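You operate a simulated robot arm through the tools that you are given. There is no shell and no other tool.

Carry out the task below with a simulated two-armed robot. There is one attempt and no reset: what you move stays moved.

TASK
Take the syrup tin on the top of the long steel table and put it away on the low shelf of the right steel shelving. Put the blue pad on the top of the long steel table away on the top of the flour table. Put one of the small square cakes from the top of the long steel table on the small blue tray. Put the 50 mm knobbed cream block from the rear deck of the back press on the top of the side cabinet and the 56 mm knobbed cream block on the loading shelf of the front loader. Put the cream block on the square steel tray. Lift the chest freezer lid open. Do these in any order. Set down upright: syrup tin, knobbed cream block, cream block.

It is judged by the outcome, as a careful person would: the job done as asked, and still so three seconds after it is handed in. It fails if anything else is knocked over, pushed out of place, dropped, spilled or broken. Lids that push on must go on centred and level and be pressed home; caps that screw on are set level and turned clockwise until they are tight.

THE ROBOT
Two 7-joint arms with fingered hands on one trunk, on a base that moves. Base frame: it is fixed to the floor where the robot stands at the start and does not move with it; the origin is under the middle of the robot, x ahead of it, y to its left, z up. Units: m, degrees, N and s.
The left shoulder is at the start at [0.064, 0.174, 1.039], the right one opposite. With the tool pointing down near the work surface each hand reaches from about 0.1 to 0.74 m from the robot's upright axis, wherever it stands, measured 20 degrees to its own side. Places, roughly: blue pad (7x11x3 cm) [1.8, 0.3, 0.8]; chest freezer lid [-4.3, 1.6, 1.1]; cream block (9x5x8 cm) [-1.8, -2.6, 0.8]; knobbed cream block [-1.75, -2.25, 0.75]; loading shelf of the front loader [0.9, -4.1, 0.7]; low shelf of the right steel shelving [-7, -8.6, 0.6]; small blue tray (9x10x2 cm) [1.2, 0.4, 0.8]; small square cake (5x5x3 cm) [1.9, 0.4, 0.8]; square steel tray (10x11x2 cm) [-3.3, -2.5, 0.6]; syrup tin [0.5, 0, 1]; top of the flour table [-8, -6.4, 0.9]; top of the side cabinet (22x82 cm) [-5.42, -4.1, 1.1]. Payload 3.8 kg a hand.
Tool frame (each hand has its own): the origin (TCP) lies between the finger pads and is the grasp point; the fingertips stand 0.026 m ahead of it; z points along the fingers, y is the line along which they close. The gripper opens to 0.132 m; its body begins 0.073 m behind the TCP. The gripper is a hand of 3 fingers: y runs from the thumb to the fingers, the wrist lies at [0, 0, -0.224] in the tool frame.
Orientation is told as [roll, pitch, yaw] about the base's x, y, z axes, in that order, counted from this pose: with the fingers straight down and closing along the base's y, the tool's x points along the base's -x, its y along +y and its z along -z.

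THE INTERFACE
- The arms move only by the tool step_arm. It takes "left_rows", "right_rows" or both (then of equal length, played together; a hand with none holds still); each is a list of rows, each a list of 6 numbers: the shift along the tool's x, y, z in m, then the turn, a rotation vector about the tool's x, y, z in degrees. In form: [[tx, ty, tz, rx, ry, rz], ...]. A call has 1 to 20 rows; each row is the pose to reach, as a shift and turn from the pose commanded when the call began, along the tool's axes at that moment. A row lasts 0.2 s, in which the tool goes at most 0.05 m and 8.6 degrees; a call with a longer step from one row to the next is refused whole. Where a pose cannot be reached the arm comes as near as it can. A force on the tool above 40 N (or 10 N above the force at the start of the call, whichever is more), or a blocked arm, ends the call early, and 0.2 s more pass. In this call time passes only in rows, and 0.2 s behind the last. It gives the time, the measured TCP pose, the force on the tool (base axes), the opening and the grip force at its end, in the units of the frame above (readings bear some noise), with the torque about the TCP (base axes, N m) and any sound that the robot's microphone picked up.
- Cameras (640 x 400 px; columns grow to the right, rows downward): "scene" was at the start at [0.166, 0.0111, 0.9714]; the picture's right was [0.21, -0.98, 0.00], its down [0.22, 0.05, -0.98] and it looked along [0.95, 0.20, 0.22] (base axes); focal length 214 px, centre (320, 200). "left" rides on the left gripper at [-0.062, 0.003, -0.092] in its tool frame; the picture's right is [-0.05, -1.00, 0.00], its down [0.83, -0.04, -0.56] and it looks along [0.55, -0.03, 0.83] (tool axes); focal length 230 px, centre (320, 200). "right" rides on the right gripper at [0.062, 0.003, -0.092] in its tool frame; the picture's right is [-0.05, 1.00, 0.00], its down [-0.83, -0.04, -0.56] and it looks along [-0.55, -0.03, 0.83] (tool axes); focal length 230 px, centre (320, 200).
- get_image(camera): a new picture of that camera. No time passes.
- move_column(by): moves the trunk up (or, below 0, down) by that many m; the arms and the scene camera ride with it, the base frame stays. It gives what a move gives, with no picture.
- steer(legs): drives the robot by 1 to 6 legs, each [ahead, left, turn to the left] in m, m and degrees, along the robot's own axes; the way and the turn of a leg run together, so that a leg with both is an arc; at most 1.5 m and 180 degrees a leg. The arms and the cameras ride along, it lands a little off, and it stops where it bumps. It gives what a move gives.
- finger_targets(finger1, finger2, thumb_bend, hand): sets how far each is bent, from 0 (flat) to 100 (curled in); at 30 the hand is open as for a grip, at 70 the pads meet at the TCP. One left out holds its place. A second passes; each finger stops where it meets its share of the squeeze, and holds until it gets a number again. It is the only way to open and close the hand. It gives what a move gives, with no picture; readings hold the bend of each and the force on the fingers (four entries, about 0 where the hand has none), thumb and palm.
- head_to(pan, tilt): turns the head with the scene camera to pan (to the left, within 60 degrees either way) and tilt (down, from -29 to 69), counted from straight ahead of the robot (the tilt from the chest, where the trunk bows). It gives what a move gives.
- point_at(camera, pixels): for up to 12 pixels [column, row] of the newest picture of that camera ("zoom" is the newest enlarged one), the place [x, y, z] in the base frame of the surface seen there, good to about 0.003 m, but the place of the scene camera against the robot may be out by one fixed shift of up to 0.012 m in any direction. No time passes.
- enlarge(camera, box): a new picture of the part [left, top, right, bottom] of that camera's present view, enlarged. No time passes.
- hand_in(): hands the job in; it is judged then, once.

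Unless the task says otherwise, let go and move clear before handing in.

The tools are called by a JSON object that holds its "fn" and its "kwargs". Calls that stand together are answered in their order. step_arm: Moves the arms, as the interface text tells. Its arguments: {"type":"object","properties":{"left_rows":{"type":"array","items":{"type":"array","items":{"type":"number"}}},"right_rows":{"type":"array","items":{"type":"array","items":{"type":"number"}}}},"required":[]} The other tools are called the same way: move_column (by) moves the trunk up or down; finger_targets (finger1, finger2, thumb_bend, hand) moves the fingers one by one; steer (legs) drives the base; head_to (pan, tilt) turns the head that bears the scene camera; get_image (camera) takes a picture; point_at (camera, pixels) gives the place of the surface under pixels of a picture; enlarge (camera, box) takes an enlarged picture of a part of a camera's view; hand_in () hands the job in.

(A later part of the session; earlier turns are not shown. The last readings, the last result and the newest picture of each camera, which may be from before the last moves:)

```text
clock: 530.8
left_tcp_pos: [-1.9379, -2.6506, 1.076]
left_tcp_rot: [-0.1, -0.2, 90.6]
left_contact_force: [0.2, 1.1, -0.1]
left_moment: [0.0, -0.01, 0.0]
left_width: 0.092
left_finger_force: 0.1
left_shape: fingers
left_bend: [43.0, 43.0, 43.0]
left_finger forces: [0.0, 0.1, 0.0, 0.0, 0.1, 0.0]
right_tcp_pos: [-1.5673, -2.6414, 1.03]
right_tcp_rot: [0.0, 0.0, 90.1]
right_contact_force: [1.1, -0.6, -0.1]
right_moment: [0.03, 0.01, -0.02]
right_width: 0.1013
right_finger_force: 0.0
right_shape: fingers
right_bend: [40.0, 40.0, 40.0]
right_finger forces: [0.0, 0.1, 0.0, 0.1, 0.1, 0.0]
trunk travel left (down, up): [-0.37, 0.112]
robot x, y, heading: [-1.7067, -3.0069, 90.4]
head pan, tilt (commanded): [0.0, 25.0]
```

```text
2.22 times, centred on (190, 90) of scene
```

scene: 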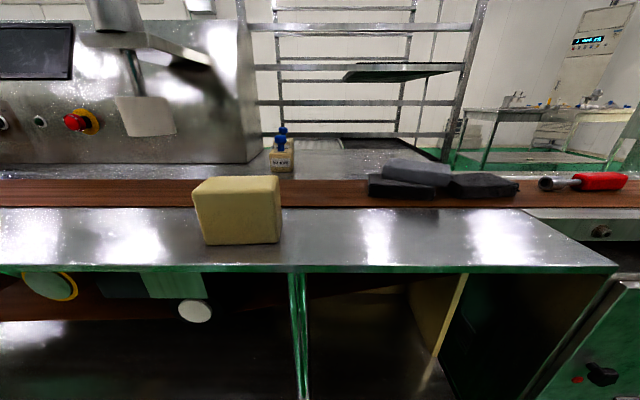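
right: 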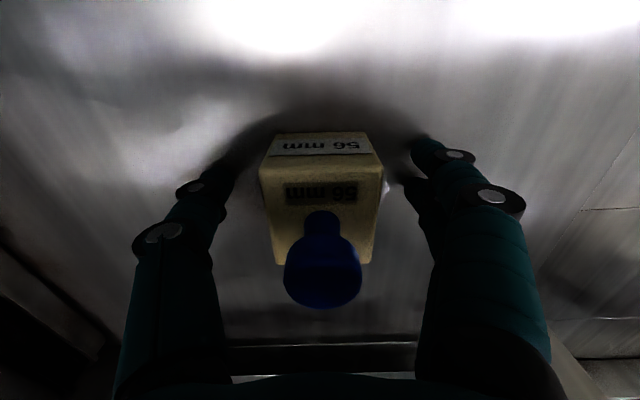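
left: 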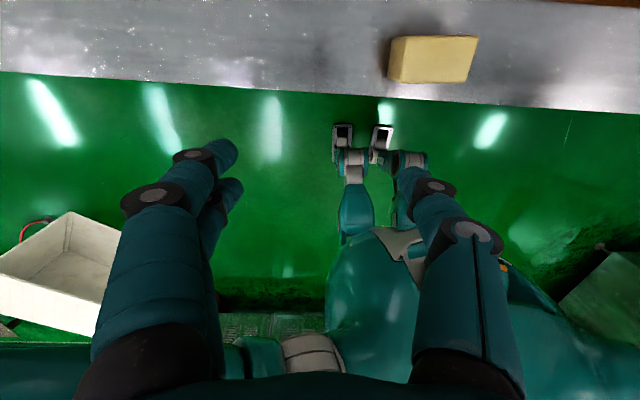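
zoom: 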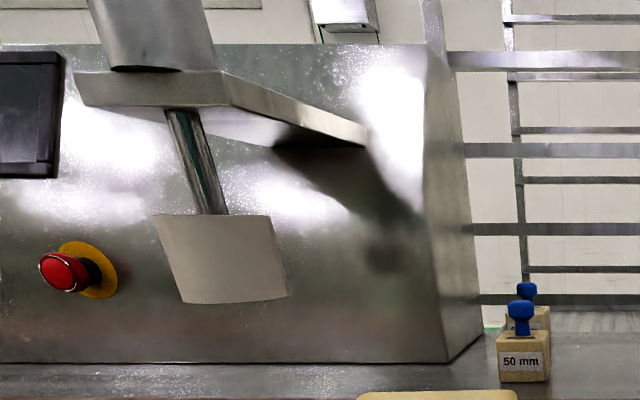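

The dispenser arm reaches to x≈−1.967, y≈−2.45 — too close for the left forearm. I'll use the right hand for the 50 mm block instead: pull the left hand back and shift the base left.

{"fn": "step_arm", "kwargs": {"left_rows": [[0.04, 0, 0, 0, 0, 0], [0.08, 0, 0, 0, 0, 0], [0.1, 0, 0, 0, 0, 0], [0.1, 0, 0, 0, 0, 0]]}}

{"fn": "steer", "kwargs": {"legs": [[0, 0.17, 0]]}}

{"fn": "finger_targets", "kwargs": {"hand": "right", "finger1": 43, "finger2": 43, "thumb_bend": 43}}

{"fn": "get_image", "kwargs": {"camera": "right"}}

```text
clock: 531.8
left_tcp_pos: [-1.9396, -2.7517, 1.0749]
left_tcp_rot: [0.0, -0.1, 90.6]
left_contact_force: [0.8, -0.3, -0.1]
left_moment: [-0.03, 0.02, 0.03]
left_width: 0.0921
left_finger_force: 0.0
left_shape: fingers
left_bend: [43.0, 43.0, 43.0]
left_finger forces: [0.1, 0.0, 0.0, 0.0, 0.0, 0.1]
right_tcp_pos: [-1.5674, -2.6433, 1.0298]
right_tcp_rot: [0.0, 0.0, 90.1]
right_contact_force: [-0.5, 0.6, 0.5]
right_moment: [-0.03, 0.04, -0.04]
right_width: 0.1011
right_finger_force: 0.1
right_shape: fingers
right_bend: [40.0, 40.0, 40.0]
right_finger forces: [0.1, 0.1, 0.0, 0.1, 0.0, 0.1]
trunk travel left (down, up): [-0.37, 0.112]
robot x, y, heading: [-1.705, -3.0059, 90.4]
head pan, tilt (commanded): [0.0, 25.0]
```

```text
clock: 534.0
left_tcp_pos: [-2.11, -2.7525, 1.0745]
left_tcp_rot: [-0.2, -0.2, 90.6]
left_contact_force: [0.2, 0.3, 1.0]
left_moment: [-0.01, 0.02, 0.0]
left_width: 0.092
left_finger_force: 0.1
left_shape: fingers
left_bend: [43.0, 43.0, 43.0]
left_finger forces: [0.1, 0.1, 0.1, 0.1, 0.1, 0.0]
right_tcp_pos: [-1.7391, -2.6436, 1.0291]
right_tcp_rot: [0.1, 0.0, 90.0]
right_contact_force: [0.1, 0.7, -0.4]
right_moment: [-0.02, -0.05, 0.02]
right_width: 0.101
right_finger_force: 0.0
right_shape: fingers
right_bend: [40.0, 40.0, 40.0]
right_finger forces: [0.0, 0.0, 0.0, 0.1, 0.1, 0.0]
trunk travel left (down, up): [-0.37, 0.112]
robot x, y, heading: [-1.8755, -3.0055, 90.1]
head pan, tilt (commanded): [0.0, 25.0]
```

```text
clock: 535.0
left_tcp_pos: [-2.1104, -2.7516, 1.0755]
left_tcp_rot: [-0.1, -0.1, 90.6]
left_contact_force: [0.8, 0.1, -0.2]
left_moment: [0.04, 0.01, -0.03]
left_width: 0.0922
left_finger_force: 0.1
left_shape: fingers
left_bend: [43.0, 43.0, 43.0]
left_finger forces: [0.0, 0.0, 0.0, 0.0, 0.2, 0.0]
right_tcp_pos: [-1.7385, -2.6438, 1.0298]
right_tcp_rot: [0.0, 0.0, 90.1]
right_contact_force: [0.9, 0.0, -0.3]
right_moment: [-0.01, -0.01, -0.01]
right_width: 0.0921
right_finger_force: 0.1
right_shape: fingers
right_bend: [43.0, 43.0, 43.0]
right_finger forces: [0.1, 0.0, 0.1, 0.0, 0.1, 0.0]
trunk travel left (down, up): [-0.37, 0.112]
robot x, y, heading: [-1.8768, -3.008, 90.0]
head pan, tilt (commanded): [0.0, 25.0]
```

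```text
taken
```

right: 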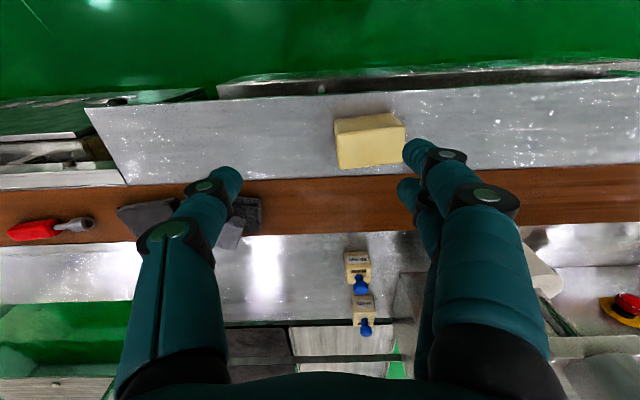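

The 50 mm block shows at right-camera (357,262) with the 62 mm behind it. Measuring its position.

{"fn": "point_at", "kwargs": {"camera": "right", "pixels": [[348, 262], [368, 262], [358, 270], [360, 282], [358, 256], [364, 303], [365, 325]]}}

{"fn": "enlarge", "kwargs": {"camera": "right", "box": [310, 230, 430, 350]}}

```text
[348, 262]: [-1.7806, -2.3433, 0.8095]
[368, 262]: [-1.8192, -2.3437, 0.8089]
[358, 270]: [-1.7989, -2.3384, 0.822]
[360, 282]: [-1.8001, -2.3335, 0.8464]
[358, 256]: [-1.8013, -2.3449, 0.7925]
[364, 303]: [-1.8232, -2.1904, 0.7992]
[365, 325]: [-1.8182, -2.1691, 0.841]
```

```text
3.33 times, centred on (370, 290) of right
```

zoom: 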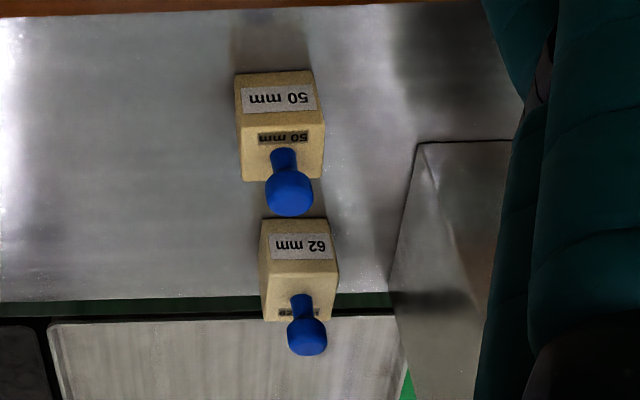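

Block centre ≈ (−1.800, −2.321). I'll approach forward while descending so the arm stays inside its reach.

{"fn": "step_arm", "kwargs": {"right_rows": [[-0.04, 0.008, 0.01, 0, 0, 0], [-0.08, 0.016, 0.02, 0, 0, 0], [-0.12, 0.024, 0.03, 0, 0, 0], [-0.16, 0.032, 0.04, 0, 0, 0], [-0.2, 0.04, 0.055, 0, 0, 0], [-0.235, 0.048, 0.075, 0, 0, 0], [-0.27, 0.055, 0.095, 0, 0, 0], [-0.3, 0.0615, 0.115, 0, 0, 0], [-0.323, 0.0615, 0.13, 0, 0, 0], [-0.323, 0.0615, 0.13, 0, 0, 0]]}}

{"fn": "get_image", "kwargs": {"camera": "right"}}

```text
clock: 537.1
left_tcp_pos: [-2.1091, -2.7519, 1.0749]
left_tcp_rot: [0.0, -0.2, 90.7]
left_contact_force: [0.8, -0.4, -0.5]
left_moment: [0.01, 0.02, 0.01]
left_width: 0.0922
left_finger_force: 0.0
left_shape: fingers
left_bend: [43.0, 43.0, 43.0]
left_finger forces: [0.0, 0.1, 0.0, 0.0, 0.1, 0.0]
right_tcp_pos: [-1.7989, -2.3191, 0.897]
right_tcp_rot: [0.0, 0.0, 90.2]
right_contact_force: [0.5, 0.8, 0.3]
right_moment: [-0.02, 0.03, 0.0]
right_width: 0.0922
right_finger_force: 0.1
right_shape: fingers
right_bend: [43.0, 43.0, 43.0]
right_finger forces: [0.0, 0.0, 0.1, 0.0, 0.0, 0.0]
trunk travel left (down, up): [-0.37, 0.112]
robot x, y, heading: [-1.8782, -3.0083, 90.3]
head pan, tilt (commanded): [0.0, 25.0]
```

```text
taken
```

right: 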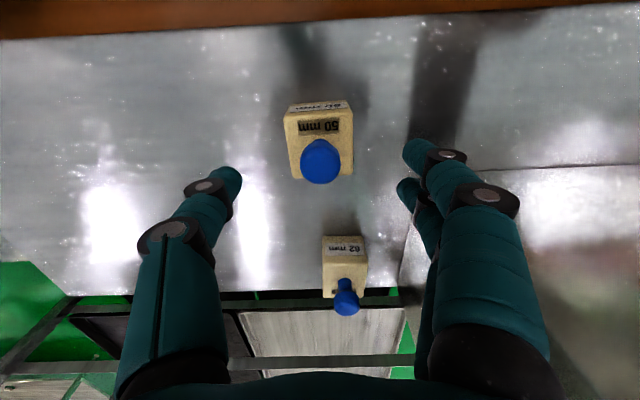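

{"fn": "point_at", "kwargs": {"camera": "right", "pixels": [[289, 117], [350, 114], [296, 172], [348, 172], [320, 160], [320, 125], [325, 242], [410, 280]]}}

```text
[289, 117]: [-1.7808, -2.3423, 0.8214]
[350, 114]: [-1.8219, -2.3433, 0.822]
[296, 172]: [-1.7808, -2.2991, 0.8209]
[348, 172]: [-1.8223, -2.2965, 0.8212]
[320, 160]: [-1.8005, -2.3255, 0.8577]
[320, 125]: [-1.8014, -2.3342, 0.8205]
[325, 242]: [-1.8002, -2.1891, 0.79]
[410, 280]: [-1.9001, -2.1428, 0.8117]
```

Centred. Descending to grip the 50 mm block's body.

{"fn": "step_arm", "kwargs": {"right_rows": [[0.001, 0.002, 0.04, 0, 0, 0], [0.001, 0.002, 0.07, 0, 0, 0], [0.001, 0.002, 0.084, 0, 0, 0], [0.001, 0.002, 0.084, 0, 0, 0]]}}

{"fn": "finger_targets", "kwargs": {"hand": "right", "finger1": 56, "finger2": 56, "thumb_bend": 56}}

{"fn": "finger_targets", "kwargs": {"hand": "right", "finger1": 65, "finger2": 65, "thumb_bend": 65}}

{"fn": "get_image", "kwargs": {"camera": "right"}}

```text
clock: 538.1
left_tcp_pos: [-2.1094, -2.7513, 1.0744]
left_tcp_rot: [-0.1, -0.2, 90.6]
left_contact_force: [0.3, -0.3, 0.4]
left_moment: [-0.03, -0.04, -0.02]
left_width: 0.092
left_finger_force: 0.1
left_shape: fingers
left_bend: [43.0, 43.0, 43.0]
left_finger forces: [0.0, 0.1, 0.1, 0.0, 0.0, 0.0]
right_tcp_pos: [-1.8018, -2.3216, 0.8136]
right_tcp_rot: [0.0, 0.0, 90.1]
right_contact_force: [0.7, -0.3, -0.1]
right_moment: [-0.02, 0.05, 0.0]
right_width: 0.0922
right_finger_force: 0.0
right_shape: fingers
right_bend: [43.0, 43.0, 43.0]
right_finger forces: [0.0, 0.0, 0.0, 0.0, 0.0, 0.0]
trunk travel left (down, up): [-0.37, 0.112]
robot x, y, heading: [-1.8745, -3.0092, 90.4]
head pan, tilt (commanded): [0.0, 25.0]
```

```text
clock: 539.1
left_tcp_pos: [-2.1101, -2.752, 1.0743]
left_tcp_rot: [-0.1, -0.2, 90.7]
left_contact_force: [-0.1, -0.5, 0.0]
left_moment: [0.0, -0.03, 0.0]
left_width: 0.0918
left_finger_force: 0.1
left_shape: fingers
left_bend: [43.0, 43.0, 43.0]
left_finger forces: [0.1, 0.1, 0.0, 0.2, 0.0, 0.1]
right_tcp_pos: [-1.8023, -2.3218, 0.8133]
right_tcp_rot: [0.0, 0.1, 90.1]
right_contact_force: [-0.6, 0.8, 0.7]
right_moment: [-0.05, 0.01, -0.03]
right_width: 0.051
right_finger_force: 1.8
right_shape: fingers
right_bend: [55.0, 55.0, 55.0]
right_finger forces: [0.5, 0.6, 0.0, 0.0, 1.1, 0.0]
trunk travel left (down, up): [-0.37, 0.112]
robot x, y, heading: [-1.876, -3.0045, 90.2]
head pan, tilt (commanded): [0.0, 25.0]
```

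```text
clock: 540.1
left_tcp_pos: [-2.1092, -2.7523, 1.0745]
left_tcp_rot: [-0.1, -0.1, 90.6]
left_contact_force: [-0.6, -0.9, 0.1]
left_moment: [-0.01, 0.04, 0.0]
left_width: 0.0923
left_finger_force: 0.0
left_shape: fingers
left_bend: [43.0, 43.0, 43.0]
left_finger forces: [0.0, 0.0, 0.1, 0.0, 0.1, 0.1]
right_tcp_pos: [-1.8017, -2.3212, 0.8139]
right_tcp_rot: [-0.1, 0.2, 90.1]
right_contact_force: [-0.7, 0.6, 0.0]
right_moment: [-0.03, 0.01, 0.02]
right_width: 0.0477
right_finger_force: 12.0
right_shape: fingers
right_bend: [57.0, 57.0, 59.0]
right_finger forces: [5.9, 6.1, 0.0, 0.0, 12.0, 0.0]
trunk travel left (down, up): [-0.37, 0.112]
robot x, y, heading: [-1.8759, -3.0066, 90.3]
head pan, tilt (commanded): [0.0, 25.0]
```

```text
taken
```

right: 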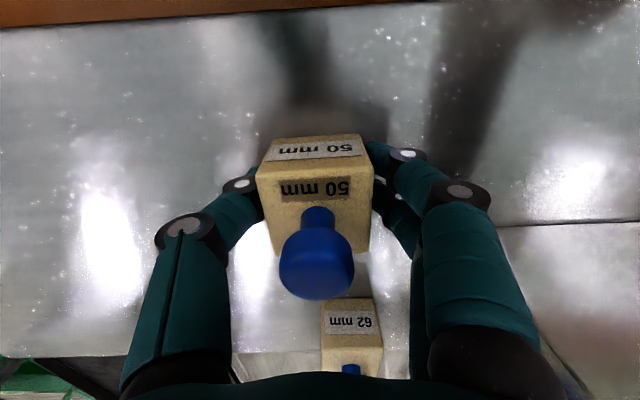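

Grip is firm at 12 N. I'll lift modestly, then retract while rising so the block passes well above the cream block.

{"fn": "step_arm", "kwargs": {"right_rows": [[0, 0, -0.02, 0, 0, 0], [0, 0, -0.05, 0, 0, 0], [0.01, 0, -0.07, 0, 0, 0], [0.04, 0, -0.085, 0, 0, 0], [0.08, 0, -0.11, 0, 0, 0], [0.12, 0, -0.14, 0, 0, 0], [0.16, 0, -0.165, 0, 0, 0], [0.2, 0, -0.18, 0, 0, 0], [0.24, 0, -0.2, 0, 0, 0], [0.28, 0, -0.21, 0, 0, 0], [0.32, 0, -0.22, 0, 0, 0], [0.32, 0, -0.22, 0, 0, 0]]}}

{"fn": "get_image", "kwargs": {"camera": "right"}}

{"fn": "get_image", "kwargs": {"camera": "scene"}}

```text
clock: 542.8
left_tcp_pos: [-2.1096, -2.7525, 1.0744]
left_tcp_rot: [-0.2, 0.0, 90.7]
left_contact_force: [0.7, 0.2, -0.9]
left_moment: [-0.01, 0.0, -0.01]
left_width: 0.0921
left_finger_force: 0.1
left_shape: fingers
left_bend: [43.0, 43.0, 43.0]
left_finger forces: [0.0, 0.0, 0.0, 0.0, 0.0, 0.0]
right_tcp_pos: [-1.8013, -2.6406, 1.0347]
right_tcp_rot: [0.0, 0.1, 90.1]
right_contact_force: [0.7, 0.2, -1.3]
right_moment: [-0.01, -0.02, 0.0]
right_width: 0.0475
right_finger_force: 11.4
right_shape: fingers
right_bend: [57.0, 57.0, 59.0]
right_finger forces: [5.8, 5.9, 0.1, 0.0, 11.8, 0.0]
trunk travel left (down, up): [-0.37, 0.112]
robot x, y, heading: [-1.8763, -3.0029, 90.1]
head pan, tilt (commanded): [0.0, 25.0]
```

```text
taken
```

right: 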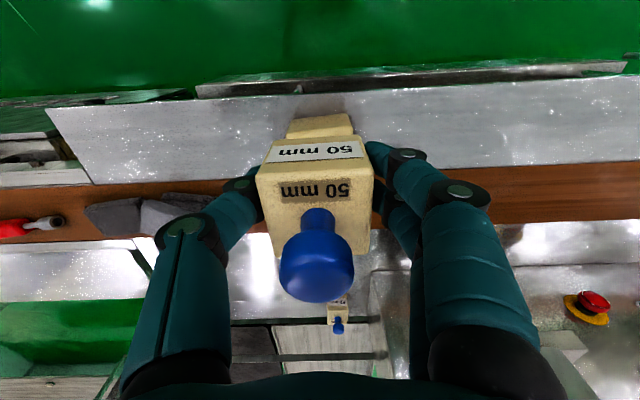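

```text
taken
```

scene: 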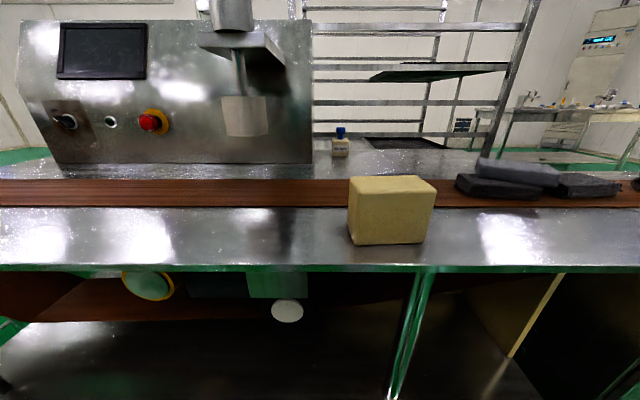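

The 50 mm block is safely retracted. Now I'll shift it to the right, reposition the base and turn the left hand 90° to take the cream block across its 5 cm thickness.

{"fn": "step_arm", "kwargs": {"right_rows": [[0, -0.03, -0.01, 0, 0, 0], [0, -0.06, -0.02, 0, 0, 0], [0, -0.09, -0.03, 0, 0, 0], [0, -0.12, -0.04, 0, 0, 0], [0, -0.15, -0.04, 0, 0, 0], [0, -0.15, -0.04, 0, 0, 0]]}}

{"fn": "steer", "kwargs": {"legs": [[-0.1, -0.16, 0]]}}

{"fn": "step_arm", "kwargs": {"left_rows": [[0, 0, 0, 0, 0, 8.2], [0, 0, 0, 0, 0, 16.4], [0, 0, 0, 0, 0, 24.6], [0, 0, 0, 0, 0, 32.8], [0, 0, 0, 0, 0, 41], [0, 0, 0, 0, 0, 49.2], [0, 0, 0, 0, 0, 57.4], [0, 0, 0, 0, 0, 65.6], [0, 0, 0, 0, 0, 73.8], [0, 0, 0, 0, 0, 82], [0, 0, 0, 0, 0, 90], [0, 0, 0, 0, 0, 90]]}}

{"fn": "get_image", "kwargs": {"camera": "left"}}

{"fn": "get_image", "kwargs": {"camera": "scene"}}

```text
clock: 544.1
left_tcp_pos: [-2.1099, -2.7523, 1.0746]
left_tcp_rot: [-0.2, 0.0, 90.5]
left_contact_force: [-0.5, 0.1, 0.0]
left_moment: [0.01, 0.0, 0.0]
left_width: 0.0922
left_finger_force: 0.1
left_shape: fingers
left_bend: [43.0, 43.0, 43.0]
left_finger forces: [0.0, 0.1, 0.1, 0.1, 0.0, 0.0]
right_tcp_pos: [-1.6506, -2.6404, 1.0736]
right_tcp_rot: [0.0, 0.1, 90.1]
right_contact_force: [-0.3, 0.4, -0.8]
right_moment: [-0.06, 0.0, 0.04]
right_width: 0.0474
right_finger_force: 11.9
right_shape: fingers
right_bend: [57.0, 57.0, 59.0]
right_finger forces: [5.9, 6.0, 0.0, 0.0, 11.9, 0.0]
trunk travel left (down, up): [-0.37, 0.112]
robot x, y, heading: [-1.8793, -3.0099, 90.4]
head pan, tilt (commanded): [0.0, 25.0]
```

```text
clock: 546.2
left_tcp_pos: [-1.9499, -2.8518, 1.0751]
left_tcp_rot: [0.1, -0.3, 90.5]
left_contact_force: [0.4, 0.1, 0.6]
left_moment: [0.02, 0.0, -0.01]
left_width: 0.0921
left_finger_force: 0.1
left_shape: fingers
left_bend: [43.0, 43.0, 43.0]
left_finger forces: [0.1, 0.0, 0.1, 0.1, 0.1, 0.1]
right_tcp_pos: [-1.491, -2.7397, 1.0739]
right_tcp_rot: [0.0, 0.0, 90.0]
right_contact_force: [0.1, 0.0, -1.9]
right_moment: [-0.01, -0.03, 0.0]
right_width: 0.0475
right_finger_force: 12.0
right_shape: fingers
right_bend: [57.0, 57.0, 59.0]
right_finger forces: [5.9, 6.0, 0.1, 0.1, 11.9, 0.0]
trunk travel left (down, up): [-0.37, 0.112]
robot x, y, heading: [-1.7178, -3.1049, 90.5]
head pan, tilt (commanded): [0.0, 25.0]
```

```text
clock: 548.8
left_tcp_pos: [-1.9493, -2.8518, 1.0749]
left_tcp_rot: [0.0, -0.1, 0.4]
left_contact_force: [-0.6, -0.3, -0.7]
left_moment: [0.02, 0.03, 0.01]
left_width: 0.0921
left_finger_force: 0.0
left_shape: fingers
left_bend: [43.0, 43.0, 43.0]
left_finger forces: [0.0, 0.1, 0.1, 0.0, 0.0, 0.0]
right_tcp_pos: [-1.4916, -2.7384, 1.0743]
right_tcp_rot: [0.1, 0.2, 90.0]
right_contact_force: [0.3, -1.1, -0.9]
right_moment: [0.0, 0.0, -0.02]
right_width: 0.0474
right_finger_force: 12.3
right_shape: fingers
right_bend: [57.0, 57.0, 59.0]
right_finger forces: [5.8, 6.0, 0.0, 0.0, 11.9, 0.1]
trunk travel left (down, up): [-0.37, 0.112]
robot x, y, heading: [-1.7184, -3.1066, 90.4]
head pan, tilt (commanded): [0.0, 25.0]
```

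```text
taken
```

left: 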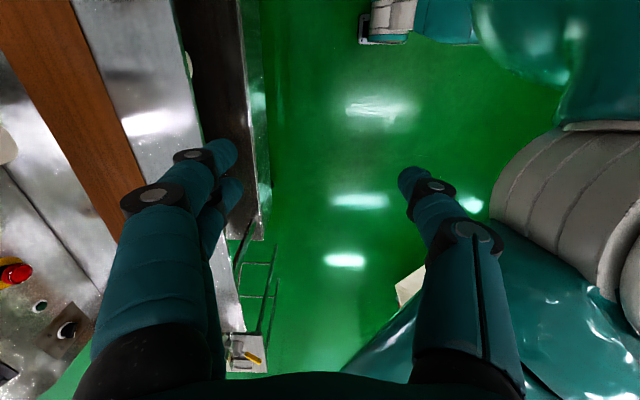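

```text
taken
```

scene: 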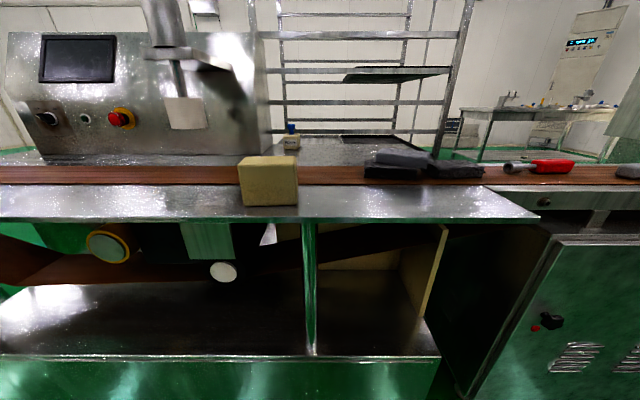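

Left hand rotated. I'll measure the cream block's exact faces from this view.

{"fn": "point_at", "kwargs": {"camera": "scene", "pixels": [[268, 185], [243, 200], [295, 200], [250, 165], [290, 163], [245, 162], [295, 160], [270, 161], [270, 203], [242, 175]]}}

{"fn": "enlarge", "kwargs": {"camera": "scene", "box": [220, 140, 320, 220]}}

```text
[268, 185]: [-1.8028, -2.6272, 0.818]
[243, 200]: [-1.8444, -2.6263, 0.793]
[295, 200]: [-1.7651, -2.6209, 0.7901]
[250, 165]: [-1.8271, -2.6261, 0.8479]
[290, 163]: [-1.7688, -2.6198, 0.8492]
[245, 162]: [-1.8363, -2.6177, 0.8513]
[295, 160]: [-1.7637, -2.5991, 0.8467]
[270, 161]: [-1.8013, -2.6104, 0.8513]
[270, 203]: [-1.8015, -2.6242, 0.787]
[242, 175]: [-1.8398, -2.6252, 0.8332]
```

```text
5.00 times, centred on (270, 180) of scene
```

zoom: 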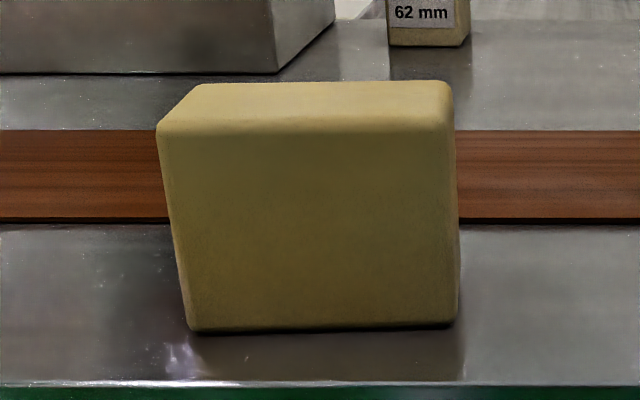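

Cream block: centre ≈ (−1.804, −2.599), turned ~4°, top z≈0.853. Moving the left hand above it.

{"fn": "step_arm", "kwargs": {"left_rows": [[-0.025, 0.04, 0, 0, 0, -0.5], [-0.05, 0.08, 0, 0, 0, -1], [-0.075, 0.12, 0.02, 0, 0, -2], [-0.1, 0.16, 0.04, 0, 0, -3], [-0.125, 0.2, 0.06, 0, 0, -3.9], [-0.145, 0.24, 0.08, 0, 0, -3.9], [-0.145, 0.253, 0.11, 0, 0, -3.9], [-0.145, 0.253, 0.125, 0, 0, -3.9], [-0.145, 0.253, 0.125, 0, 0, -3.9]]}}

{"fn": "get_image", "kwargs": {"camera": "left"}}

```text
refused: row 3 steps farther than a row can; nothing moved
```

```text
taken
```

left: 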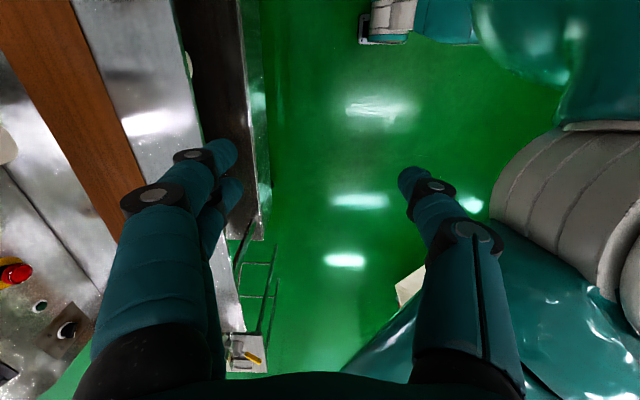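

The call was refused for an oversized step; I'll resend with smaller rows.

{"fn": "step_arm", "kwargs": {"left_rows": [[-0.02, 0.036, 0, 0, 0, -0.5], [-0.04, 0.072, 0, 0, 0, -1], [-0.06, 0.108, 0.01, 0, 0, -2], [-0.08, 0.144, 0.02, 0, 0, -3], [-0.1, 0.18, 0.035, 0, 0, -3.9], [-0.12, 0.214, 0.055, 0, 0, -3.9], [-0.14, 0.244, 0.08, 0, 0, -3.9], [-0.145, 0.253, 0.11, 0, 0, -3.9], [-0.145, 0.253, 0.125, 0, 0, -3.9], [-0.145, 0.253, 0.125, 0, 0, -3.9]]}}

{"fn": "get_image", "kwargs": {"camera": "left"}}

```text
clock: 551.0
left_tcp_pos: [-1.8068, -2.5969, 0.952]
left_tcp_rot: [0.1, -0.1, 4.5]
left_contact_force: [-1.2, -0.4, 0.5]
left_moment: [0.0, 0.03, -0.04]
left_width: 0.0919
left_finger_force: 0.1
left_shape: fingers
left_bend: [43.0, 43.0, 43.0]
left_finger forces: [0.1, 0.0, 0.0, 0.1, 0.0, 0.1]
right_tcp_pos: [-1.4924, -2.7389, 1.0744]
right_tcp_rot: [0.1, 0.0, 89.9]
right_contact_force: [-0.7, -0.2, -1.3]
right_moment: [-0.02, 0.05, 0.03]
right_width: 0.0476
right_finger_force: 11.4
right_shape: fingers
right_bend: [57.0, 57.0, 59.0]
right_finger forces: [5.9, 5.9, 0.0, 0.0, 11.9, 0.0]
trunk travel left (down, up): [-0.37, 0.112]
robot x, y, heading: [-1.7163, -3.1054, 90.2]
head pan, tilt (commanded): [0.0, 25.0]
```

```text
taken
```

left: 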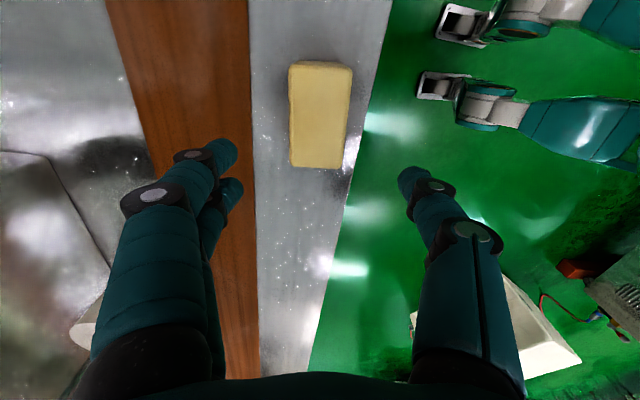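

{"fn": "point_at", "kwargs": {"camera": "left", "pixels": [[293, 72], [348, 72], [294, 160], [340, 162], [320, 115], [300, 200], [200, 120]]}}

```text
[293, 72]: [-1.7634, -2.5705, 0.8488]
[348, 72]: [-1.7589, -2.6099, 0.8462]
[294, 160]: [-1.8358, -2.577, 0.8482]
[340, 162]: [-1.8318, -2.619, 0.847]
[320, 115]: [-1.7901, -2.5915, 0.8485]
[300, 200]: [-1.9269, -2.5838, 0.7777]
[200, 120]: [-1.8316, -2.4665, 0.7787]
```

Block centre ≈ (−1.797, −2.594), turned ≈6°. Fine-adjusting and descending to grip the upper half.

{"fn": "step_arm", "kwargs": {"left_rows": [[-0.0092, 0.0023, 0.03, 0, 0, -1.5], [-0.0092, 0.0023, 0.07, 0, 0, -1.5], [-0.0092, 0.0023, 0.1, 0, 0, -1.5], [-0.0092, 0.0023, 0.12, 0, 0, -1.5], [-0.0092, 0.0023, 0.12, 0, 0, -1.5]]}}

{"fn": "get_image", "kwargs": {"camera": "left"}}

{"fn": "finger_targets", "kwargs": {"hand": "left", "finger1": 55, "finger2": 55, "thumb_bend": 55}}

```text
clock: 552.2
left_tcp_pos: [-1.796, -2.5939, 0.8294]
left_tcp_rot: [0.1, 0.0, 5.8]
left_contact_force: [0.5, 0.2, 0.0]
left_moment: [-0.01, 0.02, -0.01]
left_width: 0.0919
left_finger_force: 0.0
left_shape: fingers
left_bend: [43.0, 43.0, 43.0]
left_finger forces: [0.0, 0.1, 0.0, 0.0, 0.0, 0.0]
right_tcp_pos: [-1.4917, -2.7388, 1.0743]
right_tcp_rot: [0.0, 0.0, 89.9]
right_contact_force: [0.2, 0.4, -1.2]
right_moment: [0.02, 0.03, 0.05]
right_width: 0.0474
right_finger_force: 11.5
right_shape: fingers
right_bend: [57.0, 57.0, 59.0]
right_finger forces: [5.8, 6.0, 0.0, 0.2, 11.9, 0.0]
trunk travel left (down, up): [-0.37, 0.112]
robot x, y, heading: [-1.717, -3.1045, 90.2]
head pan, tilt (commanded): [0.0, 25.0]
```

```text
taken
```

left: 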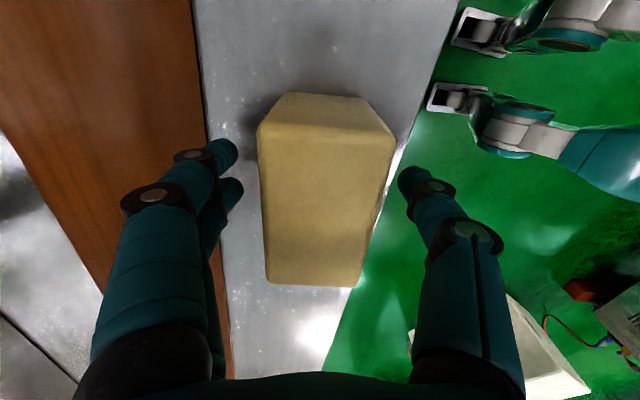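

```text
clock: 553.2
left_tcp_pos: [-1.7965, -2.5943, 0.8289]
left_tcp_rot: [0.0, -0.1, 5.9]
left_contact_force: [0.3, -0.9, 0.3]
left_moment: [0.0, 0.0, -0.01]
left_width: 0.0522
left_finger_force: 0.0
left_shape: fingers
left_bend: [55.0, 54.0, 55.0]
left_finger forces: [0.1, 0.4, 0.0, 0.0, 0.3, 0.0]
right_tcp_pos: [-1.4907, -2.7386, 1.0738]
right_tcp_rot: [-0.1, 0.0, 90.1]
right_contact_force: [-0.4, 0.4, -0.8]
right_moment: [-0.04, -0.02, 0.0]
right_width: 0.0472
right_finger_force: 11.5
right_shape: fingers
right_bend: [57.0, 57.0, 59.0]
right_finger forces: [5.8, 5.9, 0.1, 0.0, 11.9, 0.0]
trunk travel left (down, up): [-0.37, 0.112]
robot x, y, heading: [-1.7193, -3.1078, 90.0]
head pan, tilt (commanded): [0.0, 25.0]
```

Light contact. Squeezing more and lifting the cream block slightly.

{"fn": "finger_targets", "kwargs": {"hand": "left", "finger1": 64, "finger2": 64, "thumb_bend": 64}}

{"fn": "step_arm", "kwargs": {"left_rows": [[0, 0, -0.015, 0, 0, 0], [0, 0, -0.04, 0, 0, 0], [0, 0, -0.08, 0, 0, 0], [0, 0, -0.11, 0, 0, 0]]}}

{"fn": "get_image", "kwargs": {"camera": "left"}}

```text
clock: 554.2
left_tcp_pos: [-1.797, -2.5943, 0.8308]
left_tcp_rot: [0.2, -0.1, 6.0]
left_contact_force: [0.6, 0.7, -0.5]
left_moment: [-0.01, -0.01, -0.03]
left_width: 0.0478
left_finger_force: 10.8
left_shape: fingers
left_bend: [56.0, 56.0, 59.0]
left_finger forces: [5.4, 5.6, 0.0, 0.0, 10.3, 0.1]
right_tcp_pos: [-1.4913, -2.7381, 1.0745]
right_tcp_rot: [0.0, 0.2, 90.0]
right_contact_force: [0.1, -0.3, -0.7]
right_moment: [-0.04, -0.02, -0.01]
right_width: 0.0474
right_finger_force: 12.0
right_shape: fingers
right_bend: [57.0, 57.0, 59.0]
right_finger forces: [5.8, 6.1, 0.0, 0.0, 11.8, 0.0]
trunk travel left (down, up): [-0.37, 0.112]
robot x, y, heading: [-1.7185, -3.1089, 90.1]
head pan, tilt (commanded): [0.0, 25.0]
```

```text
clock: 555.2
left_tcp_pos: [-1.7973, -2.5967, 0.9396]
left_tcp_rot: [0.1, 0.1, 5.9]
left_contact_force: [-0.2, 0.0, -3.4]
left_moment: [0.01, -0.01, -0.01]
left_width: 0.0479
left_finger_force: 10.2
left_shape: fingers
left_bend: [57.0, 56.0, 59.0]
left_finger forces: [5.2, 5.5, 0.0, 0.1, 10.7, 0.0]
right_tcp_pos: [-1.4917, -2.7388, 1.0757]
right_tcp_rot: [0.0, 0.1, 90.0]
right_contact_force: [-0.3, 0.6, -0.9]
right_moment: [-0.02, 0.02, -0.01]
right_width: 0.0474
right_finger_force: 12.1
right_shape: fingers
right_bend: [57.0, 57.0, 59.0]
right_finger forces: [5.8, 5.9, 0.0, 0.0, 11.8, 0.1]
trunk travel left (down, up): [-0.37, 0.112]
robot x, y, heading: [-1.7155, -3.108, 90.3]
head pan, tilt (commanded): [0.0, 25.0]
```

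```text
taken
```

left: 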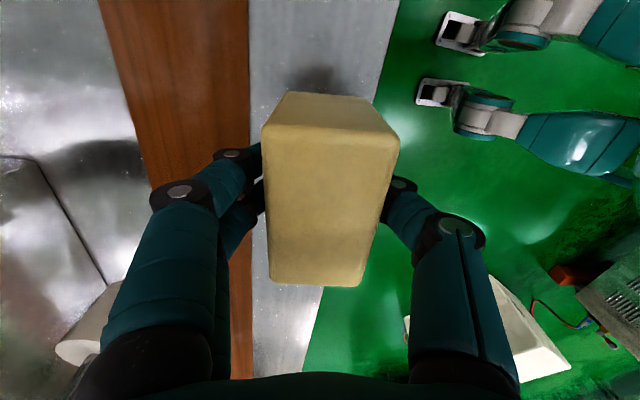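

The cream block (0.34 kg) is held. I'll retract the left hand to carry position and drive west to the stand.

{"fn": "step_arm", "kwargs": {"left_rows": [[0.02, -0.03, -0.02, 0, 0, 0], [0.04, -0.06, -0.04, 0, 0, 0], [0.06, -0.09, -0.06, 0, 0, 0], [0.08, -0.12, -0.08, 0, 0, 0], [0.1, -0.15, -0.1, 0, 0, 0], [0.1, -0.15, -0.1, 0, 0, 0]]}}

{"fn": "finger_targets", "kwargs": {"hand": "left", "finger1": 67, "finger2": 67, "thumb_bend": 67}}

{"fn": "move_column", "kwargs": {"by": 0.1}}

{"fn": "steer", "kwargs": {"legs": [[-0.08, 0, 0], [0, 0, 90], [1.3, 0.02, 0], [0.9, 0, 0]]}}

{"fn": "head_to", "kwargs": {"pan": -30, "tilt": 20}}

{"fn": "get_image", "kwargs": {"camera": "scene"}}

```text
clock: 556.6
left_tcp_pos: [-1.8806, -2.7531, 1.0389]
left_tcp_rot: [0.1, -0.2, 6.0]
left_contact_force: [0.4, -0.7, -4.1]
left_moment: [-0.03, 0.0, 0.0]
left_width: 0.0479
left_finger_force: 11.1
left_shape: fingers
left_bend: [57.0, 56.0, 59.0]
left_finger forces: [5.4, 5.4, 0.0, 0.1, 10.7, 0.1]
right_tcp_pos: [-1.4914, -2.7389, 1.0738]
right_tcp_rot: [0.0, 0.1, 90.0]
right_contact_force: [-0.2, 0.2, -1.5]
right_moment: [-0.01, 0.03, -0.01]
right_width: 0.0474
right_finger_force: 11.9
right_shape: fingers
right_bend: [57.0, 57.0, 59.0]
right_finger forces: [5.9, 6.0, 0.0, 0.0, 11.8, 0.0]
trunk travel left (down, up): [-0.37, 0.112]
robot x, y, heading: [-1.7138, -3.1072, 90.4]
head pan, tilt (commanded): [0.0, 25.0]
```

```text
clock: 557.6
left_tcp_pos: [-1.8807, -2.7536, 1.0393]
left_tcp_rot: [0.1, -0.1, 5.9]
left_contact_force: [0.5, 1.2, -2.8]
left_moment: [-0.01, -0.01, 0.03]
left_width: 0.0474
left_finger_force: 14.7
left_shape: fingers
left_bend: [57.0, 56.0, 60.0]
left_finger forces: [7.3, 7.4, 0.0, 0.0, 14.8, 0.0]
right_tcp_pos: [-1.4922, -2.7382, 1.0729]
right_tcp_rot: [0.1, 0.1, 89.9]
right_contact_force: [-0.3, -0.4, -1.4]
right_moment: [-0.03, 0.0, 0.0]
right_width: 0.0475
right_finger_force: 11.9
right_shape: fingers
right_bend: [57.0, 57.0, 59.0]
right_finger forces: [5.8, 6.0, 0.0, 0.1, 11.9, 0.1]
trunk travel left (down, up): [-0.37, 0.112]
robot x, y, heading: [-1.7176, -3.1075, 90.0]
head pan, tilt (commanded): [0.0, 25.0]
```

```text
clock: 558.9
left_tcp_pos: [-1.8821, -2.7517, 1.1393]
left_tcp_rot: [0.0, 0.1, 5.9]
left_contact_force: [-0.2, 0.4, -3.8]
left_moment: [0.02, -0.02, -0.02]
left_width: 0.0472
left_finger_force: 14.9
left_shape: fingers
left_bend: [57.0, 57.0, 60.0]
left_finger forces: [7.3, 7.5, 0.0, 0.1, 14.8, 0.0]
right_tcp_pos: [-1.4916, -2.7377, 1.1731]
right_tcp_rot: [0.0, 0.3, 90.1]
right_contact_force: [-0.1, 0.4, -0.9]
right_moment: [-0.04, 0.02, -0.02]
right_width: 0.0477
right_finger_force: 12.2
right_shape: fingers
right_bend: [57.0, 57.0, 59.0]
right_finger forces: [5.9, 6.0, 0.1, 0.0, 11.9, 0.0]
trunk travel left (down, up): [-0.47, 0.012]
robot x, y, heading: [-1.7152, -3.1067, 90.0]
head pan, tilt (commanded): [0.0, 25.0]
```

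```text
clock: 574.4
left_tcp_pos: [-4.3053, -3.379, 1.1398]
left_tcp_rot: [0.2, -0.1, 95.0]
left_contact_force: [0.2, -0.2, -3.7]
left_moment: [0.0, -0.01, -0.02]
left_width: 0.0473
left_finger_force: 14.7
left_shape: fingers
left_bend: [58.0, 57.0, 60.0]
left_finger forces: [7.2, 7.3, 0.0, 0.0, 14.4, 0.0]
right_tcp_pos: [-4.3128, -2.9886, 1.1734]
right_tcp_rot: [0.0, 0.0, 179.1]
right_contact_force: [-0.1, 0.0, -0.7]
right_moment: [0.0, -0.03, -0.01]
right_width: 0.0478
right_finger_force: 12.1
right_shape: fingers
right_bend: [57.0, 57.0, 59.0]
right_finger forces: [5.9, 6.0, 0.0, 0.0, 11.9, 0.0]
trunk travel left (down, up): [-0.47, 0.012]
robot x, y, heading: [-3.948, -3.2195, 179.3]
head pan, tilt (commanded): [0.0, 25.0]
```

```text
clock: 575.4
left_tcp_pos: [-4.3061, -3.3789, 1.1395]
left_tcp_rot: [0.1, -0.1, 94.9]
left_contact_force: [-0.4, 0.3, -3.2]
left_moment: [0.01, 0.0, 0.01]
left_width: 0.0469
left_finger_force: 14.7
left_shape: fingers
left_bend: [58.0, 57.0, 60.0]
left_finger forces: [7.2, 7.3, 0.0, 0.0, 14.5, 0.1]
right_tcp_pos: [-4.3128, -2.9886, 1.1741]
right_tcp_rot: [0.0, 0.1, 179.1]
right_contact_force: [-0.4, -0.2, -0.9]
right_moment: [-0.03, -0.03, 0.0]
right_width: 0.0475
right_finger_force: 12.2
right_shape: fingers
right_bend: [57.0, 57.0, 59.0]
right_finger forces: [5.9, 6.1, 0.2, 0.0, 11.9, 0.0]
trunk travel left (down, up): [-0.47, 0.012]
robot x, y, heading: [-3.9455, -3.2217, 179.5]
head pan, tilt (commanded): [-30.0, 20.0]
```

```text
taken
```

scene: 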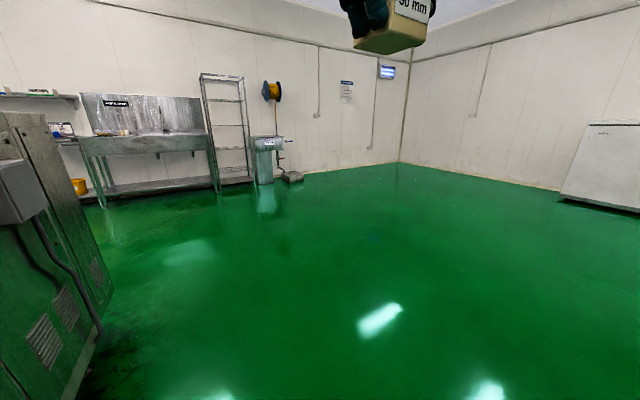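

I'm past the stand. I'll move north level with it and turn around to face east toward the tray.

{"fn": "steer", "kwargs": {"legs": [[0.12, -0.6, 0], [0, 0, -179.4]]}}

{"fn": "head_to", "kwargs": {"pan": 0, "tilt": 30}}

{"fn": "get_image", "kwargs": {"camera": "scene"}}

```text
clock: 588.6
left_tcp_pos: [-3.6956, -2.4753, 1.1408]
left_tcp_rot: [0.1, -0.1, -88.3]
left_contact_force: [1.0, 0.7, -2.9]
left_moment: [-0.01, -0.01, 0.01]
left_width: 0.0465
left_finger_force: 13.8
left_shape: fingers
left_bend: [58.0, 57.0, 60.0]
left_finger forces: [6.9, 7.0, 0.1, 0.0, 14.0, 0.0]
right_tcp_pos: [-3.7108, -2.8649, 1.1735]
right_tcp_rot: [0.1, 0.0, -4.1]
right_contact_force: [0.1, -0.7, -0.5]
right_moment: [-0.01, 0.03, -0.03]
right_width: 0.047
right_finger_force: 12.1
right_shape: fingers
right_bend: [57.0, 57.0, 59.0]
right_finger forces: [5.8, 5.8, 0.1, 0.1, 11.7, 0.1]
trunk travel left (down, up): [-0.47, 0.012]
robot x, y, heading: [-4.063, -2.608, -4.0]
head pan, tilt (commanded): [-30.0, 20.0]
```

```text
clock: 589.6
left_tcp_pos: [-3.6965, -2.4749, 1.1401]
left_tcp_rot: [0.1, -0.1, -88.3]
left_contact_force: [-0.2, -0.3, -3.9]
left_moment: [0.02, -0.01, -0.01]
left_width: 0.0466
left_finger_force: 14.4
left_shape: fingers
left_bend: [58.0, 57.0, 60.0]
left_finger forces: [7.0, 7.0, 0.0, 0.0, 14.0, 0.0]
right_tcp_pos: [-3.7107, -2.8651, 1.174]
right_tcp_rot: [0.0, 0.1, -4.2]
right_contact_force: [-0.1, -0.8, -1.5]
right_moment: [0.02, 0.05, 0.01]
right_width: 0.047
right_finger_force: 11.7
right_shape: fingers
right_bend: [57.0, 57.0, 59.0]
right_finger forces: [5.8, 5.9, 0.1, 0.0, 11.7, 0.0]
trunk travel left (down, up): [-0.47, 0.012]
robot x, y, heading: [-4.0662, -2.6126, -3.9]
head pan, tilt (commanded): [0.0, 30.0]
```

```text
taken
```

scene: 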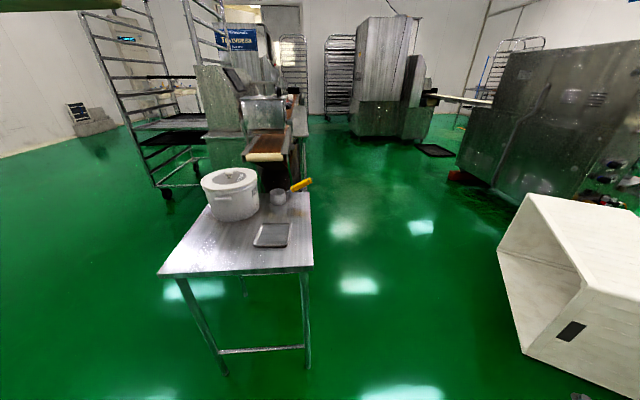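

The steel tray is at scene pixel (272,235) on the stand. Zooming and measuring it.

{"fn": "enlarge", "kwargs": {"camera": "scene", "box": [200, 160, 340, 280]}}

{"fn": "point_at", "kwargs": {"camera": "zoom", "pixels": [[290, 295], [420, 295], [250, 395], [400, 395], [335, 340], [270, 390], [410, 340], [280, 340], [330, 300], [330, 390]]}}

```text
3.33 times, centred on (270, 220) of scene
```

zoom: 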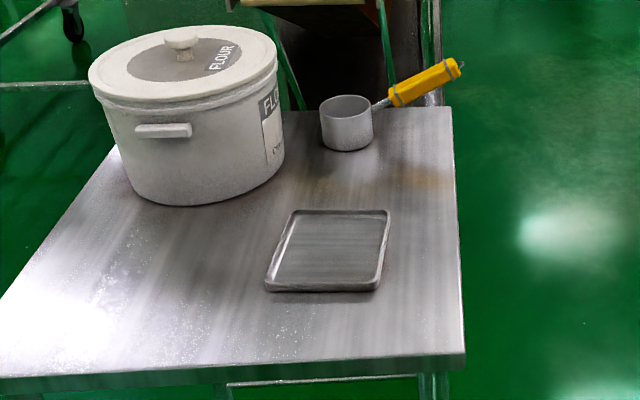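

```text
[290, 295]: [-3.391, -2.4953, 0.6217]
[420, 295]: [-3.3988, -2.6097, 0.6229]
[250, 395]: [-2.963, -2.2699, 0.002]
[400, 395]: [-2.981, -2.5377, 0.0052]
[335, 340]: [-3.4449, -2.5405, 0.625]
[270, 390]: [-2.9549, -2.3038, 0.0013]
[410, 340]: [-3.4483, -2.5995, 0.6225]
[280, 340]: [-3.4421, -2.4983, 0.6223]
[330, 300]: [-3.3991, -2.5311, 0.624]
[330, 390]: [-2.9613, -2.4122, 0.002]
```

{"fn": "point_at", "kwargs": {"camera": "zoom", "pixels": [[268, 286], [376, 286], [298, 213], [386, 213], [330, 250], [325, 290], [295, 250], [383, 250], [345, 212]]}}

```text
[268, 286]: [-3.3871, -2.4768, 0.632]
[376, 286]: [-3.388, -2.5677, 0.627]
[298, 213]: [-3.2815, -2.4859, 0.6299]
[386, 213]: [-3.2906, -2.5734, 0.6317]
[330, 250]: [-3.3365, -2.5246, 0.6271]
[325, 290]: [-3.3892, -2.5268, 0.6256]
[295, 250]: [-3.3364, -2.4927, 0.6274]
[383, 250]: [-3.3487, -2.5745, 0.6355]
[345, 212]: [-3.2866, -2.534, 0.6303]
```

Tray centre ≈ (−3.337, −2.526), longer side along x, turned about −4°. I'll check how close the pot is to where my fingers will go.

{"fn": "point_at", "kwargs": {"camera": "zoom", "pixels": [[278, 165], [250, 195], [190, 205], [130, 185], [270, 100], [180, 40], [345, 150], [370, 130], [440, 65], [95, 90]]}}

```text
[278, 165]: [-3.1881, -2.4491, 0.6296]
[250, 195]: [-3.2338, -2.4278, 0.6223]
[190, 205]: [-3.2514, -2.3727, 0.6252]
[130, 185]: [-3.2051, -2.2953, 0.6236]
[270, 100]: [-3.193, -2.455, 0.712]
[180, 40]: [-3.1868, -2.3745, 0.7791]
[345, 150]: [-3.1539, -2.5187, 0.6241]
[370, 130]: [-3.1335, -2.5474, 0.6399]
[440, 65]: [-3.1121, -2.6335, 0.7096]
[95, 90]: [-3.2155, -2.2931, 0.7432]
```

The pot is clear of my finger positions by 5 cm or more. Driving closer, turning the left hand so the block lies along the tray's long side, and lowering the trunk.

{"fn": "steer", "kwargs": {"legs": [[0.19, 0, 0]]}}

{"fn": "step_arm", "kwargs": {"left_rows": [[0, 0, 0, 0, 0, -8], [0, 0, 0, 0, 0, -16], [0, 0, 0, 0, 0, -24], [0, 0, 0, 0, 0, -32], [0, 0, 0, 0, 0, -40], [0, 0, 0, 0, 0, -48], [0, 0, 0, 0, 0, -56], [0, 0, 0, 0, 0, -64], [0, 0, 0, 0, 0, -72], [0, 0, 0, 0, 0, -80], [0, 0, 0, 0, 0, -84.3], [0, 0, 0, 0, 0, -84.3]]}}

{"fn": "move_column", "kwargs": {"by": -0.27}}

{"fn": "get_image", "kwargs": {"camera": "left"}}

{"fn": "get_image", "kwargs": {"camera": "scene"}}

```text
clock: 591.1
left_tcp_pos: [-3.5047, -2.4906, 1.1398]
left_tcp_rot: [0.3, 0.0, -88.4]
left_contact_force: [0.7, 0.5, -2.6]
left_moment: [0.0, -0.02, 0.01]
left_width: 0.0464
left_finger_force: 14.2
left_shape: fingers
left_bend: [58.0, 57.0, 60.0]
left_finger forces: [7.1, 7.1, 0.0, 0.1, 14.2, 0.0]
right_tcp_pos: [-3.5211, -2.8811, 1.174]
right_tcp_rot: [0.1, -0.1, -4.3]
right_contact_force: [-0.5, -0.5, -1.5]
right_moment: [0.02, 0.03, 0.01]
right_width: 0.047
right_finger_force: 11.6
right_shape: fingers
right_bend: [57.0, 57.0, 59.0]
right_finger forces: [5.8, 5.8, 0.0, 0.0, 11.6, 0.0]
trunk travel left (down, up): [-0.47, 0.012]
robot x, y, heading: [-3.8696, -2.6266, -4.3]
head pan, tilt (commanded): [0.0, 30.0]
```

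```text
clock: 593.7
left_tcp_pos: [-3.5046, -2.4892, 1.1394]
left_tcp_rot: [-0.1, -0.1, -4.1]
left_contact_force: [0.4, -0.5, -4.1]
left_moment: [0.0, -0.04, 0.0]
left_width: 0.0467
left_finger_force: 14.2
left_shape: fingers
left_bend: [58.0, 57.0, 60.0]
left_finger forces: [7.1, 7.1, 0.0, 0.1, 14.3, 0.0]
right_tcp_pos: [-3.5215, -2.8807, 1.1742]
right_tcp_rot: [-0.1, -0.1, -4.3]
right_contact_force: [0.2, -0.1, -0.2]
right_moment: [-0.04, 0.04, 0.0]
right_width: 0.0473
right_finger_force: 11.7
right_shape: fingers
right_bend: [57.0, 57.0, 59.0]
right_finger forces: [5.8, 5.9, 0.0, 0.1, 11.7, 0.0]
trunk travel left (down, up): [-0.47, 0.012]
robot x, y, heading: [-3.8747, -2.6248, -4.3]
head pan, tilt (commanded): [0.0, 30.0]
```

```text
clock: 596.5
left_tcp_pos: [-3.5049, -2.4897, 0.8711]
left_tcp_rot: [-0.1, -0.2, -4.1]
left_contact_force: [-0.9, -0.5, -4.4]
left_moment: [0.0, 0.02, -0.01]
left_width: 0.0465
left_finger_force: 14.2
left_shape: fingers
left_bend: [58.0, 57.0, 60.0]
left_finger forces: [7.1, 7.1, 0.1, 0.0, 14.2, 0.0]
right_tcp_pos: [-3.5205, -2.8793, 0.9052]
right_tcp_rot: [0.0, 0.0, -4.3]
right_contact_force: [0.2, 0.0, -0.9]
right_moment: [-0.02, 0.01, 0.01]
right_width: 0.0473
right_finger_force: 12.0
right_shape: fingers
right_bend: [57.0, 57.0, 59.0]
right_finger forces: [5.8, 5.9, 0.0, 0.0, 11.7, 0.0]
trunk travel left (down, up): [-0.2, 0.282]
robot x, y, heading: [-3.871, -2.6265, -4.0]
head pan, tilt (commanded): [0.0, 30.0]
```

```text
taken
```

left: 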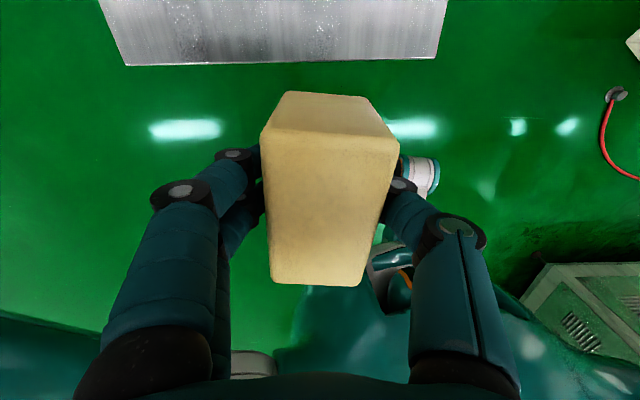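

```text
taken
```

scene: 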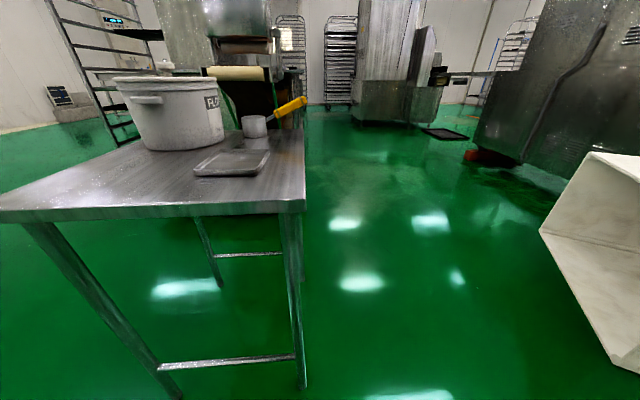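

I'll cross-check the tray position with the right wrist camera, which looks forward.

{"fn": "get_image", "kwargs": {"camera": "right"}}

```text
taken
```

right: 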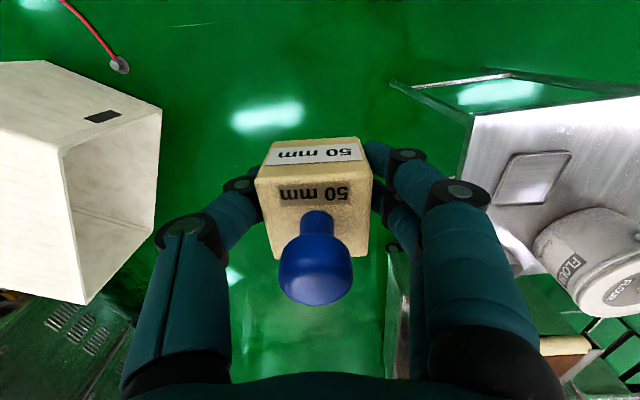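

{"fn": "point_at", "kwargs": {"camera": "right", "pixels": [[513, 155], [569, 153], [497, 201], [553, 202], [533, 178], [505, 178], [560, 178]]}}

{"fn": "enlarge", "kwargs": {"camera": "right", "box": [460, 120, 600, 240]}}

```text
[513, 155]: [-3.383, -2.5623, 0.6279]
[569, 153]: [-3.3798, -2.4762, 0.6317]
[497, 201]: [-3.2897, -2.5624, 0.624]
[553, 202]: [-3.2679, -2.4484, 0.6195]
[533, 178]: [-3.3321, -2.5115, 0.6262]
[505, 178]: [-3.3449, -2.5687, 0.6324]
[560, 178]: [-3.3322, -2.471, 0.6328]
```

```text
3.33 times, centred on (530, 180) of right
```

zoom: 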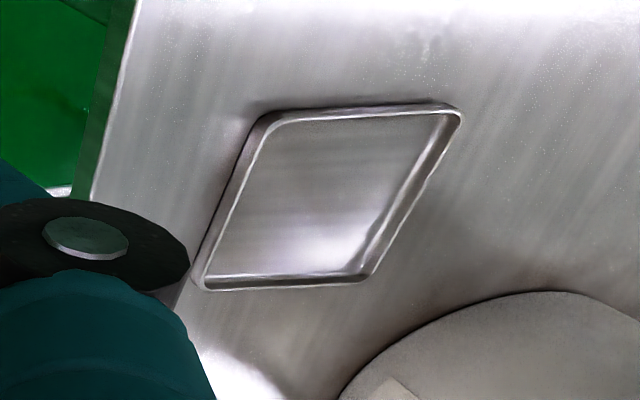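

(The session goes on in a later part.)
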